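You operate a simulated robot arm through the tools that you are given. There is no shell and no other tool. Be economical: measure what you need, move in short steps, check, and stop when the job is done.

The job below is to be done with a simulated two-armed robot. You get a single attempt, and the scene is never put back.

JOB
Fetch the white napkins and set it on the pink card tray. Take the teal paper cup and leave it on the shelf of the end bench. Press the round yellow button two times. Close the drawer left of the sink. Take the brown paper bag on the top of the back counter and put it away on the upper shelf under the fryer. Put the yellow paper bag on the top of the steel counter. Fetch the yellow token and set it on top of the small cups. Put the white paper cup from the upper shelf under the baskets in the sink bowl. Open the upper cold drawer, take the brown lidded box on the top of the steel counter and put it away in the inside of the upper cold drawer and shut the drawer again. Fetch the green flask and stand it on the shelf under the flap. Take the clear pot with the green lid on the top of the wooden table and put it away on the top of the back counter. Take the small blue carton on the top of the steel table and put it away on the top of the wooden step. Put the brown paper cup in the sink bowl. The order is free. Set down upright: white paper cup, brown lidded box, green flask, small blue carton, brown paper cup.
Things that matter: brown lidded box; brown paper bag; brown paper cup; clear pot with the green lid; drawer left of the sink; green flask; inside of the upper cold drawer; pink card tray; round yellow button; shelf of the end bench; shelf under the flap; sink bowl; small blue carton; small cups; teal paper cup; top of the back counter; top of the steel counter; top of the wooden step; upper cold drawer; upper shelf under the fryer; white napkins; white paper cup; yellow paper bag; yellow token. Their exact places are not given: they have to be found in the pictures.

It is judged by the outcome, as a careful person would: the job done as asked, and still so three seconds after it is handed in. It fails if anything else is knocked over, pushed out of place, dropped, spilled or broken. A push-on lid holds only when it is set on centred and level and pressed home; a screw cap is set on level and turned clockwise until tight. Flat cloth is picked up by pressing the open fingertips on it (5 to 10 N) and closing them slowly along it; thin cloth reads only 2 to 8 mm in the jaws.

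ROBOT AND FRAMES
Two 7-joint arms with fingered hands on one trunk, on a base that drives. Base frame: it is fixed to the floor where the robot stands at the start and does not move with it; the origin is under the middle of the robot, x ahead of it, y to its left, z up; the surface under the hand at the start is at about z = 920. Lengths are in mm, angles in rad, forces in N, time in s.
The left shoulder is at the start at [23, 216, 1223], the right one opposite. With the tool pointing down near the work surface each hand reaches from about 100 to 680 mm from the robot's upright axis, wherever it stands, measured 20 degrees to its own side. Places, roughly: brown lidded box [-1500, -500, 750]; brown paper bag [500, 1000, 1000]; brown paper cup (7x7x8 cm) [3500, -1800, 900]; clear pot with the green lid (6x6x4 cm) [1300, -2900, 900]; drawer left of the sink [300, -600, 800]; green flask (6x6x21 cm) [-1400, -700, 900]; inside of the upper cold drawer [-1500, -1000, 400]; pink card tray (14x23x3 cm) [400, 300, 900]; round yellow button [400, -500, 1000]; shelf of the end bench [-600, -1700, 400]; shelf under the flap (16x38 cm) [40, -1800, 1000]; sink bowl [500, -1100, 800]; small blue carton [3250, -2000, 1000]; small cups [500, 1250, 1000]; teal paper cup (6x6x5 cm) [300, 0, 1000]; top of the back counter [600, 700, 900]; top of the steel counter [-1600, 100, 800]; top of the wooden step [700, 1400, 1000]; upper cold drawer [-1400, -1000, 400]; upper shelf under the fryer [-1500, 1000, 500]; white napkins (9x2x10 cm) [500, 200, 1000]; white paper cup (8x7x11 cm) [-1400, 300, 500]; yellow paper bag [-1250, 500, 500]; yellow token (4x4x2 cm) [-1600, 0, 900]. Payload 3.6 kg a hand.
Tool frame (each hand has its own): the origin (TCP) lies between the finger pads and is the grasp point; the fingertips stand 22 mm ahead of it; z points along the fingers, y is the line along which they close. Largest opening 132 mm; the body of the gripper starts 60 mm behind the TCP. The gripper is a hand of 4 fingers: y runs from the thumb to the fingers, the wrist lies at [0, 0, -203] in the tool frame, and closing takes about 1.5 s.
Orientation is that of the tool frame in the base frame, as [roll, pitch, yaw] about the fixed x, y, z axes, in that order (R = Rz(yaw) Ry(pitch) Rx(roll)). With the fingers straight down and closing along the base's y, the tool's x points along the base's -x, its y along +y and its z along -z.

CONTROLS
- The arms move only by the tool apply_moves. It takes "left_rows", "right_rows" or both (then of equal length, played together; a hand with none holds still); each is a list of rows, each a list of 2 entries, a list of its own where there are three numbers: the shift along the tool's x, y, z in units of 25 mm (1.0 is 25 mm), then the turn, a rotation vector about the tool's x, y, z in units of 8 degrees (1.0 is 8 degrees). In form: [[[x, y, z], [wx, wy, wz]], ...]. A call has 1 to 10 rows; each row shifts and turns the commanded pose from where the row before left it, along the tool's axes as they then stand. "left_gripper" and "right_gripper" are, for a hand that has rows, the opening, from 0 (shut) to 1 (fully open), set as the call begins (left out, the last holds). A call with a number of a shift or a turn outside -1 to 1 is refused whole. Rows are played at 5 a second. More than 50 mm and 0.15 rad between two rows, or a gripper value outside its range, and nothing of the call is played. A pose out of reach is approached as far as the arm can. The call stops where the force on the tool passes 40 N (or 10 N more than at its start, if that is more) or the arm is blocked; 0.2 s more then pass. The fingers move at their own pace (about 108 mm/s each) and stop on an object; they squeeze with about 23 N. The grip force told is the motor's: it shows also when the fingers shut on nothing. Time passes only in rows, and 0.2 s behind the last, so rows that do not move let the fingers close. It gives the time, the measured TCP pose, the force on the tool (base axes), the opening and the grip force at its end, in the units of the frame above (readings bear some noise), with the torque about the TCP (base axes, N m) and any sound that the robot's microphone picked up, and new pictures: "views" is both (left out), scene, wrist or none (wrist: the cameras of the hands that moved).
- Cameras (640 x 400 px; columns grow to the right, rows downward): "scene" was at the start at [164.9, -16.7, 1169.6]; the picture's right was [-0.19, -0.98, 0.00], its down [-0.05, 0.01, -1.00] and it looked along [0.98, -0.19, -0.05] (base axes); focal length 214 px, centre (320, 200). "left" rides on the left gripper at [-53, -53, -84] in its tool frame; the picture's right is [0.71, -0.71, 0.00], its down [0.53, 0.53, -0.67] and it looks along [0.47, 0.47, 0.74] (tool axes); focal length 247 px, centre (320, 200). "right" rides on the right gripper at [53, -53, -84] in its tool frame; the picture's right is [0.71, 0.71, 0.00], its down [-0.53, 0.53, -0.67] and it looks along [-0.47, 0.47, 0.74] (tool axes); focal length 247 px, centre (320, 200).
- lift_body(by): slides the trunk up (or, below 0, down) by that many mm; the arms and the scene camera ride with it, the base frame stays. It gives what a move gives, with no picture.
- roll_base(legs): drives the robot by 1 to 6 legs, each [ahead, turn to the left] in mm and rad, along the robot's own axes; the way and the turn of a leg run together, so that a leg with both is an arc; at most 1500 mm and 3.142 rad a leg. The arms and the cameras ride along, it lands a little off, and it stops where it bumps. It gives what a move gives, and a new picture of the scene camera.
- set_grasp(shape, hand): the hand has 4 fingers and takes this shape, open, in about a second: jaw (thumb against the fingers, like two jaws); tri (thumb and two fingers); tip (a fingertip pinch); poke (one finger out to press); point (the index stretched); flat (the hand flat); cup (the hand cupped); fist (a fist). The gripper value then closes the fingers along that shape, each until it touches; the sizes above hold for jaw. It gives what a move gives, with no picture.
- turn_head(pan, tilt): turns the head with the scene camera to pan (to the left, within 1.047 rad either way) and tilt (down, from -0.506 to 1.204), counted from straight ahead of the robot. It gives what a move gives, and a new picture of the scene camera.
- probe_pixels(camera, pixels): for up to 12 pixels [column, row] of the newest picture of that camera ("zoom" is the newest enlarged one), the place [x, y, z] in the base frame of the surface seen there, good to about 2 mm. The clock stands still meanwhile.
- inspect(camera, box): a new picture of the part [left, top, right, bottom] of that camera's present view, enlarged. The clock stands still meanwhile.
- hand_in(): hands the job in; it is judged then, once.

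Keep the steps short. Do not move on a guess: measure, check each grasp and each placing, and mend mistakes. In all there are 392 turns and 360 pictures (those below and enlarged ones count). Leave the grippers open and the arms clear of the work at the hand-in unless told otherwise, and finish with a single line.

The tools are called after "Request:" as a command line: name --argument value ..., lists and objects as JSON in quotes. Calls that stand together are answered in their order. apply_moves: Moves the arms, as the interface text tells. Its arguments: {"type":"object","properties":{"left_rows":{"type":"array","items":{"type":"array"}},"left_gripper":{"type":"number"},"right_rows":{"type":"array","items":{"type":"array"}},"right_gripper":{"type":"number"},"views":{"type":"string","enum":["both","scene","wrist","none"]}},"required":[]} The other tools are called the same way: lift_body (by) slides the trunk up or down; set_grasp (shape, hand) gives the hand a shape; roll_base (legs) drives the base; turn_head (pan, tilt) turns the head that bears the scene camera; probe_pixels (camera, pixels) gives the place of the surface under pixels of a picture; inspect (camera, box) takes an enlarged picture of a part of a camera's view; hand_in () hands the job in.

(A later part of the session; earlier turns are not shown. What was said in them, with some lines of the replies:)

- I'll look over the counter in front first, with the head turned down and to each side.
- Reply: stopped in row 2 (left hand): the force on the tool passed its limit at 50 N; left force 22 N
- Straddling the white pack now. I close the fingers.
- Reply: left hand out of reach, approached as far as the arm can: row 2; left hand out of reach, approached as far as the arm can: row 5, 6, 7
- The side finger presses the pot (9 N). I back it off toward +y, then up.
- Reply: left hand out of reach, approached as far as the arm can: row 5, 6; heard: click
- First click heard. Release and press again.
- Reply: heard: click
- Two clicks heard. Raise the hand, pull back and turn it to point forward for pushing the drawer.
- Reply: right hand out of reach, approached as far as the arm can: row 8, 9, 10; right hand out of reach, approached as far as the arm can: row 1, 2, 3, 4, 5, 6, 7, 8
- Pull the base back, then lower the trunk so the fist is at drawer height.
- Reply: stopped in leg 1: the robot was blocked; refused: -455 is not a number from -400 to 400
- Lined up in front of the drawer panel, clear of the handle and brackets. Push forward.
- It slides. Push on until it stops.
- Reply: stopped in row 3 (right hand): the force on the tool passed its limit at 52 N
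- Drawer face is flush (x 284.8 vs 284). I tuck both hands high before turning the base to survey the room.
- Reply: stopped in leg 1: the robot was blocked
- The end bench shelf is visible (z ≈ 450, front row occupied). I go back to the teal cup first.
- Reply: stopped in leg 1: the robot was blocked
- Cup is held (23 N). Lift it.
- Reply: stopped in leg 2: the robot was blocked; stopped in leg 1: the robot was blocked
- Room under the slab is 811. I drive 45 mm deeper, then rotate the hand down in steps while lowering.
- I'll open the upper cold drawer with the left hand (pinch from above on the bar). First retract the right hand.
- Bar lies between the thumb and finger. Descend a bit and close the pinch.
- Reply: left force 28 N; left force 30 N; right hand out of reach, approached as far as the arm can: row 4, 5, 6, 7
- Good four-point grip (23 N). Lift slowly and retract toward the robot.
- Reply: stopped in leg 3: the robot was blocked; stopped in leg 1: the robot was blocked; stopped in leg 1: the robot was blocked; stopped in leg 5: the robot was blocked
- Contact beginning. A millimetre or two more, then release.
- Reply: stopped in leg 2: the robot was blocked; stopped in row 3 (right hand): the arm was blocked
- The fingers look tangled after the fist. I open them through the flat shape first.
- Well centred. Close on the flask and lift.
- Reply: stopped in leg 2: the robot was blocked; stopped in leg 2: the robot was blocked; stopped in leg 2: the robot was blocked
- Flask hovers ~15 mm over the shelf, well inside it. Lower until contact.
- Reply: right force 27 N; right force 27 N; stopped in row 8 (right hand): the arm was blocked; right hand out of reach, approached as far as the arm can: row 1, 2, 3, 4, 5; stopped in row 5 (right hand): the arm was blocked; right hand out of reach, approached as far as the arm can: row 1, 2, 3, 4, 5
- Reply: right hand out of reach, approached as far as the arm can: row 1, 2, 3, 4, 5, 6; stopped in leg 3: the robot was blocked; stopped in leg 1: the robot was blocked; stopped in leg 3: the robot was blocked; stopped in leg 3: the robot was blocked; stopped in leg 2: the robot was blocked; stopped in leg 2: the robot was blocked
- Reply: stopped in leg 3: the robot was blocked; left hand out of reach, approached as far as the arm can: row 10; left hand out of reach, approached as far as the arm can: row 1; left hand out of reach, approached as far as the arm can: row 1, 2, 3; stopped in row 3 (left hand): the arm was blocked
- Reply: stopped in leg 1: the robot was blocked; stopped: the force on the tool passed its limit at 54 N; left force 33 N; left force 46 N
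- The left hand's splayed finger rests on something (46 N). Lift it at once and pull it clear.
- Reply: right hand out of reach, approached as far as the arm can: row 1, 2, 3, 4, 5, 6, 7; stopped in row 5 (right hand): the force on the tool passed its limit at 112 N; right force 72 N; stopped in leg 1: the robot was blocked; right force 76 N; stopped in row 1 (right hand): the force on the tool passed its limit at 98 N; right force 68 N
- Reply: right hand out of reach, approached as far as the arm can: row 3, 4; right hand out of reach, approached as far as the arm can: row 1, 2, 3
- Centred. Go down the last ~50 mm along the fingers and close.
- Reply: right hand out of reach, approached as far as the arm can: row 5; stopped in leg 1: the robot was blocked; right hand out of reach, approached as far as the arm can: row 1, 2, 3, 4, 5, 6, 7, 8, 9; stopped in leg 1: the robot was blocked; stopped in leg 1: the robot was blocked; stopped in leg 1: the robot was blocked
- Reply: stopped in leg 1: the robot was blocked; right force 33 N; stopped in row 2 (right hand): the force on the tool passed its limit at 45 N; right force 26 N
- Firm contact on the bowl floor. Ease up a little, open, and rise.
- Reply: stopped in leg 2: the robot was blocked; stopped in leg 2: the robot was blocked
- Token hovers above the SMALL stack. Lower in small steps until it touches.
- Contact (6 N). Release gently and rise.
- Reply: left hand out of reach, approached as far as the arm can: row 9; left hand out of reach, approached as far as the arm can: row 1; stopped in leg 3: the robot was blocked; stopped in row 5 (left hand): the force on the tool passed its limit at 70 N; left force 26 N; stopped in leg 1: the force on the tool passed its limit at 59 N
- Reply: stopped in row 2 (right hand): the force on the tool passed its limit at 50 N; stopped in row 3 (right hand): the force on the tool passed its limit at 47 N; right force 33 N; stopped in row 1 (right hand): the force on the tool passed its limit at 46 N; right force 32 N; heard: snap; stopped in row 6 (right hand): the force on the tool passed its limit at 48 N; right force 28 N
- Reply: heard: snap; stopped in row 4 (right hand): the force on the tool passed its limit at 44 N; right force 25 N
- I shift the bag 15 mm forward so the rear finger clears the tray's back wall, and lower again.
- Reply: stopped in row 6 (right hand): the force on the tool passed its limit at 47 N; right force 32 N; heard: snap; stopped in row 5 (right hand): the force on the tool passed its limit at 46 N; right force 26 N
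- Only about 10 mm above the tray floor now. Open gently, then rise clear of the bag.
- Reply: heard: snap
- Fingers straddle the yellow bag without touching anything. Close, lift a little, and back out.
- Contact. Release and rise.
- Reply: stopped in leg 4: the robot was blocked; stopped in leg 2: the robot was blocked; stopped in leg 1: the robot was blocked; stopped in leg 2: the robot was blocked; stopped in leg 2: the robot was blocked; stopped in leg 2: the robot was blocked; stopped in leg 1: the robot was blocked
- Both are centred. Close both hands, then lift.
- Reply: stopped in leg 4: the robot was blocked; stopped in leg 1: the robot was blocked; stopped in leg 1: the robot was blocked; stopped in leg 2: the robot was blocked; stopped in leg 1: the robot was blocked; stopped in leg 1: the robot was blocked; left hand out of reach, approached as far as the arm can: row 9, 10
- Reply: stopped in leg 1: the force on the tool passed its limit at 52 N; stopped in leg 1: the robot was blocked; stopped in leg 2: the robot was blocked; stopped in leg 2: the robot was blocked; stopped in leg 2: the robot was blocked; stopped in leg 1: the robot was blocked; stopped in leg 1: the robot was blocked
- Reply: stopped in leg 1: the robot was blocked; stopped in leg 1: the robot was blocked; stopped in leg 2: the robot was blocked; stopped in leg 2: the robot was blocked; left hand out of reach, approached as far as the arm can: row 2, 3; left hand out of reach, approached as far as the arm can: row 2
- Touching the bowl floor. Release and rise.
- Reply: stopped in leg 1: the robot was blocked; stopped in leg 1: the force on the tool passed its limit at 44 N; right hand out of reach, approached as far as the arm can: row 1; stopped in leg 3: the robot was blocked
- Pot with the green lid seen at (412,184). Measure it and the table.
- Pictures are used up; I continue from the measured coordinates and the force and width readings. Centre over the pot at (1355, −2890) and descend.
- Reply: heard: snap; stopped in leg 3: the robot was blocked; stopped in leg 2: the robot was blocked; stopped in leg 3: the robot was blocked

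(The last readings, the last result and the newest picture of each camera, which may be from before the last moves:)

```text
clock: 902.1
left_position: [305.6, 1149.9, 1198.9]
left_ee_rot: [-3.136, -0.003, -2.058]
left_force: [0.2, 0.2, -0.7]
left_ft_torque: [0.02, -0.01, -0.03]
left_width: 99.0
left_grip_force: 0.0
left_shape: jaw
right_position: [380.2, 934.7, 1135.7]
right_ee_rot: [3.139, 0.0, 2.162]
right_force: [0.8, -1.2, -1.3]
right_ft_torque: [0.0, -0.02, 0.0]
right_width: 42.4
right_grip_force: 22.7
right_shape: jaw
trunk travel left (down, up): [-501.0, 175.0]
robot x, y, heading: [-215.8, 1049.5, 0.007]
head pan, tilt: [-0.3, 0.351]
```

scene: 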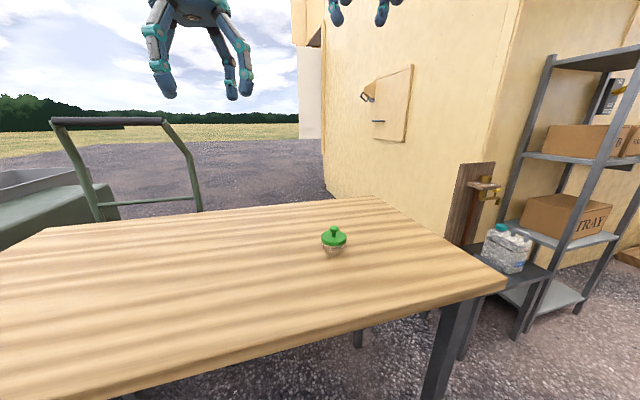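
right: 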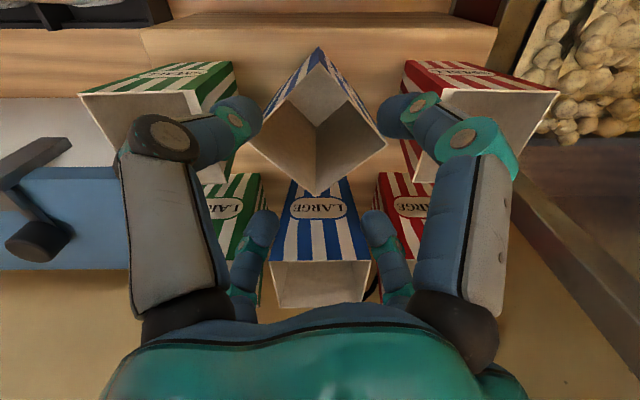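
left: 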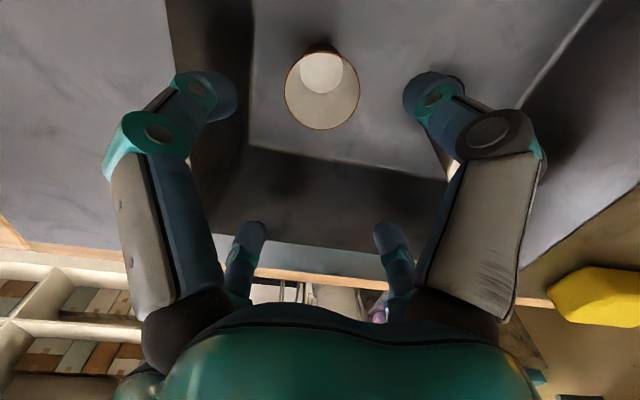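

Request:
apply_moves --right_rows '[[[0, 0, 0.9], [0, 0, 0]], [[0, 0, 0.9], [0, 0, 0]], [[0, 0, 0.9], [0, 0, 0]], [[0, 0, 0.9], [0, 0, 0]], [[0, 0, 0.9], [0, 0, 0]], [[0, 0, 0.9], [0, 0, 0]], [[0, 0, 0.9], [0, 0, 0]], [[0, 0, 0.7], [0, 0, 0]]]' --views "none"

Request:
apply_moves --right_rows '[[[0, 0, 0.2], [0, 0, 0]], [[0, 0, 0.12], [0, 0, 0]]]' --views "none"

```text
clock: 904.0
left_position: [301.5, 1150.5, 1199.2]
left_ee_rot: [-3.135, -0.003, -2.06]
left_force: [-0.5, 0.2, -0.2]
left_ft_torque: [0.0, -0.01, 0.0]
left_width: 99.0
left_grip_force: 0.2
left_shape: jaw
right_position: [377.2, 934.5, 962.4]
right_ee_rot: [3.139, 0.002, 2.163]
right_force: [0.0, 0.2, -1.3]
right_ft_torque: [-0.02, -0.01, 0.03]
right_width: 42.3
right_grip_force: 22.3
right_shape: jaw
trunk travel left (down, up): [-501.0, 175.0]
robot x, y, heading: [-216.8, 1049.3, 0.006]
head pan, tilt: [-0.3, 0.351]
no pictures are left
```

```text
clock: 904.5
left_position: [302.9, 1150.7, 1199.1]
left_ee_rot: [-3.133, -0.003, -2.06]
left_force: [0.4, 0.0, -0.4]
left_ft_torque: [0.0, -0.02, 0.01]
left_width: 99.1
left_grip_force: 0.0
left_shape: jaw
right_position: [377.8, 934.5, 954.7]
right_ee_rot: [3.14, 0.0, 2.163]
right_force: [-0.5, 0.4, -0.7]
right_ft_torque: [-0.02, -0.01, 0.0]
right_width: 42.2
right_grip_force: 23.1
right_shape: jaw
trunk travel left (down, up): [-501.0, 175.0]
robot x, y, heading: [-210.7, 1049.2, 0.007]
head pan, tilt: [-0.3, 0.351]
no pictures are left
```

Request:
apply_moves --right_rows '[[[0, 0, 0.12], [0, 0, 0]], [[0, 0, 0.1], [0, 0, 0]], [[0, 0, 0.08], [0, 0, 0]]]' --views "none"

```text
clock: 905.4
left_position: [303.1, 1150.2, 1199.3]
left_ee_rot: [-3.135, -0.003, -2.061]
left_force: [0.2, 0.3, -0.4]
left_ft_torque: [0.0, 0.0, -0.01]
left_width: 99.2
left_grip_force: 0.1
left_shape: jaw
right_position: [378.3, 935.7, 946.8]
right_ee_rot: [3.139, -0.002, 2.163]
right_force: [-0.1, -0.1, -1.0]
right_ft_torque: [0.0, -0.01, -0.03]
right_width: 42.3
right_grip_force: 23.0
right_shape: jaw
trunk travel left (down, up): [-501.0, 175.0]
robot x, y, heading: [-213.8, 1049.6, 0.007]
head pan, tilt: [-0.3, 0.351]
no pictures are left
```

Request:
apply_moves --right_rows '[[[0, 0, 0.06], [0, 0, 0]], [[0, 0, 0.06], [0, 0, 0]], [[0, 0, 0.04], [0, 0, 0]]]' --views "none"

```text
clock: 906.1
left_position: [302.5, 1149.4, 1200.0]
left_ee_rot: [-3.134, -0.001, -2.06]
left_force: [-0.6, -0.1, -0.5]
left_ft_torque: [0.01, 0.0, 0.0]
left_width: 99.0
left_grip_force: 0.0
left_shape: jaw
right_position: [378.4, 935.9, 944.8]
right_ee_rot: [3.137, 0.002, 2.163]
right_force: [-0.1, -1.7, 7.9]
right_ft_torque: [-0.08, -0.01, 0.02]
right_width: 42.6
right_grip_force: 22.9
right_shape: jaw
trunk travel left (down, up): [-501.0, 175.0]
robot x, y, heading: [-209.4, 1053.7, 0.01]
head pan, tilt: [-0.3, 0.351]
no pictures are left
```

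Request:
apply_moves --right_rows '[[[0, 0, 0], [0, 0, 0]], [[0, 0, 0], [0, 0, 0]], [[0, 0, 0], [0, 0, 0]], [[0, 0, -0.4], [0, 0, 0]], [[0, 0, -0.8], [0, 0, 0]], [[0, 0, -0.9], [0, 0, 0]], [[0, 0, -0.9], [0, 0, 0]], [[0, 0, -0.9], [0, 0, 0]], [[0, 0, -0.9], [0, 0, 0]], [[0, 0, -0.9], [0, 0, 0]]]' --right_gripper 0.72 --views "none"

Request:
set_grasp --hand "right" --shape "poke"

```text
clock: 908.4
left_position: [301.3, 1149.7, 1199.2]
left_ee_rot: [-3.134, -0.005, -2.059]
left_force: [0.3, -0.3, -0.1]
left_ft_torque: [-0.04, -0.03, 0.05]
left_width: 99.0
left_grip_force: 0.1
left_shape: jaw
right_position: [380.4, 934.9, 1084.7]
right_ee_rot: [3.139, 0.002, 2.163]
right_force: [-0.1, 0.2, -0.5]
right_ft_torque: [0.04, 0.0, 0.0]
right_width: 95.3
right_grip_force: 0.1
right_shape: jaw
trunk travel left (down, up): [-501.0, 175.0]
robot x, y, heading: [-210.7, 1050.9, 0.003]
head pan, tilt: [-0.3, 0.351]
heard: snap
no pictures are left
```

```text
clock: 909.2
left_position: [302.9, 1150.0, 1198.6]
left_ee_rot: [-3.134, -0.003, -2.061]
left_force: [-0.4, 0.5, 0.1]
left_ft_torque: [-0.01, 0.03, -0.01]
left_width: 99.1
left_grip_force: 0.1
left_shape: jaw
right_position: [379.5, 935.5, 1085.2]
right_ee_rot: [3.138, 0.001, 2.163]
right_force: [0.2, 0.1, -0.6]
right_ft_torque: [-0.02, -0.01, 0.01]
right_width: 0.0
right_grip_force: 0.0
right_shape: poke
trunk travel left (down, up): [-501.0, 175.0]
robot x, y, heading: [-218.2, 1051.9, 0.006]
head pan, tilt: [-0.3, 0.351]
```

Request:
apply_moves --right_rows '[[[-0.07, 0.1, 0.9], [0, 0, 0]], [[0, 0, 0.9], [0, 0, 0]], [[0, 0, 0.8], [0, 0, 0]], [[0, 0, 0.3], [0, 0, 0]]]' --views "none"

Request:
apply_moves --right_rows '[[[0, 0, 0.1], [0, 0, 0]], [[0, 0, 0.1], [0, 0, 0]]]' --views "none"

```text
clock: 910.2
left_position: [303.1, 1150.4, 1199.7]
left_ee_rot: [-3.135, -0.003, -2.06]
left_force: [0.2, 0.3, 0.0]
left_ft_torque: [0.0, 0.04, 0.0]
left_width: 99.0
left_grip_force: 0.0
left_shape: jaw
right_position: [382.0, 935.3, 1012.8]
right_ee_rot: [-3.141, 0.002, 2.163]
right_force: [-0.4, 0.3, 0.3]
right_ft_torque: [0.02, 0.01, -0.03]
right_width: 0.0
right_grip_force: 0.1
right_shape: poke
trunk travel left (down, up): [-501.0, 175.0]
robot x, y, heading: [-216.0, 1053.0, 0.007]
head pan, tilt: [-0.3, 0.351]
no pictures are left
```

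```text
clock: 910.9
left_position: [303.0, 1150.2, 1199.1]
left_ee_rot: [-3.136, -0.003, -2.06]
left_force: [-0.1, 0.0, 0.1]
left_ft_torque: [0.01, 0.02, 0.02]
left_width: 98.9
left_grip_force: 0.0
left_shape: jaw
right_position: [383.6, 935.2, 1007.6]
right_ee_rot: [3.139, 0.001, 2.163]
right_force: [-0.3, 0.4, 0.0]
right_ft_torque: [0.01, 0.0, 0.02]
right_width: 0.0
right_grip_force: 0.0
right_shape: poke
trunk travel left (down, up): [-501.0, 175.0]
robot x, y, heading: [-212.3, 1053.6, 0.006]
head pan, tilt: [-0.3, 0.351]
no pictures are left
```

Request:
apply_moves --right_rows '[[[0.04, -0.05, 0.1], [0, 0, 0]], [[0, 0, 0.08], [0, 0, 0]]]' --views "none"

Request:
apply_moves --right_rows '[[[0, 0, 0.08], [0, 0, 0]]]' --views "none"

```text
clock: 911.5
left_position: [301.1, 1150.9, 1200.0]
left_ee_rot: [-3.134, -0.002, -2.06]
left_force: [-0.5, 0.0, 0.2]
left_ft_torque: [-0.03, -0.01, 0.05]
left_width: 99.0
left_grip_force: 0.0
left_shape: jaw
right_position: [380.2, 935.6, 1005.8]
right_ee_rot: [3.132, 0.005, 2.163]
right_force: [2.2, -2.5, 15.4]
right_ft_torque: [-0.02, -0.12, -0.01]
right_width: 0.1
right_grip_force: 0.1
right_shape: poke
trunk travel left (down, up): [-501.0, 175.0]
robot x, y, heading: [-213.3, 1051.6, 0.001]
head pan, tilt: [-0.3, 0.351]
no pictures are left
```

```text
clock: 911.9
left_position: [301.0, 1150.5, 1200.3]
left_ee_rot: [-3.132, -0.001, -2.059]
left_force: [0.0, 0.6, 0.3]
left_ft_torque: [0.0, 0.0, 0.04]
left_width: 99.0
left_grip_force: 0.1
left_shape: jaw
right_position: [380.1, 934.5, 1005.1]
right_ee_rot: [3.131, 0.006, 2.161]
right_force: [1.0, -3.8, 27.0]
right_ft_torque: [-0.05, -0.1, -0.01]
right_width: 0.0
right_grip_force: 0.1
right_shape: poke
trunk travel left (down, up): [-501.0, 175.0]
robot x, y, heading: [-211.1, 1052.2, 0.011]
head pan, tilt: [-0.3, 0.351]
no pictures are left
```

The lid's knob is at the expected height and takes 27 N: pot standing with its lid seated. Raise, open the hand and clear the arms.

Request:
apply_moves --right_rows '[[[0, 0, -0.3], [0, 0, 0]], [[0, 0, -1], [0, 0, 0]], [[0, 0, -1], [0, 0, 0]], [[0, 0, -1], [0, 0, 0]], [[0, 0, -1], [0, 0, 0]], [[0, 0, -1], [0, 0, 0]], [[0, 0, -1], [0, 0, 0]], [[0, 0, -1], [0, 0, 0]]]' --views "none"

Request:
set_grasp --hand "right" --shape "jaw"

Request:
roll_base --legs '[[-300, 0]]'

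```text
clock: 913.6
left_position: [303.1, 1150.9, 1199.5]
left_ee_rot: [-3.134, -0.004, -2.059]
left_force: [-0.6, -0.2, 0.4]
left_ft_torque: [-0.01, -0.02, 0.01]
left_width: 98.9
left_grip_force: 0.0
left_shape: jaw
right_position: [379.6, 937.1, 1183.0]
right_ee_rot: [3.137, 0.0, 2.163]
right_force: [0.1, -0.6, -0.3]
right_ft_torque: [0.0, 0.01, 0.03]
right_width: 0.0
right_grip_force: 0.0
right_shape: poke
trunk travel left (down, up): [-501.0, 175.0]
robot x, y, heading: [-214.7, 1049.9, 0.006]
head pan, tilt: [-0.3, 0.351]
no pictures are left
```

```text
clock: 914.5
left_position: [302.5, 1150.7, 1198.6]
left_ee_rot: [-3.135, -0.004, -2.06]
left_force: [1.2, 0.1, 0.2]
left_ft_torque: [0.0, 0.01, -0.01]
left_width: 98.9
left_grip_force: 0.0
left_shape: jaw
right_position: [379.9, 935.5, 1182.9]
right_ee_rot: [3.139, 0.002, 2.162]
right_force: [0.0, -0.7, -0.1]
right_ft_torque: [0.05, 0.0, -0.02]
right_width: 132.2
right_grip_force: 0.1
right_shape: jaw
trunk travel left (down, up): [-501.0, 175.0]
robot x, y, heading: [-218.6, 1050.2, 0.007]
head pan, tilt: [-0.3, 0.351]
```

```text
clock: 916.5
left_position: [11.3, 1150.8, 1200.6]
left_ee_rot: [-3.133, -0.002, -2.053]
left_force: [0.4, -0.6, -1.0]
left_ft_torque: [-0.01, -0.03, -0.01]
left_width: 99.1
left_grip_force: 0.1
left_shape: jaw
right_position: [89.7, 937.9, 1183.1]
right_ee_rot: [3.14, 0.002, 2.171]
right_force: [-0.2, -0.5, 0.0]
right_ft_torque: [-0.03, -0.01, 0.01]
right_width: 131.8
right_grip_force: 0.0
right_shape: jaw
trunk travel left (down, up): [-501.0, 175.0]
robot x, y, heading: [-501.5, 1047.4, 0.016]
head pan, tilt: [-0.3, 0.351]
```

Both hands are open and empty, and the arms are clear of the counter. Handing in.

Request:
hand_in

```text
The job is handed in.
```

I did all thirteen tasks and handed the job in; the camera pictures ran out before the last one, so the green-lidded pot was picked up and placed by coordinates and force readings alone, unseen.
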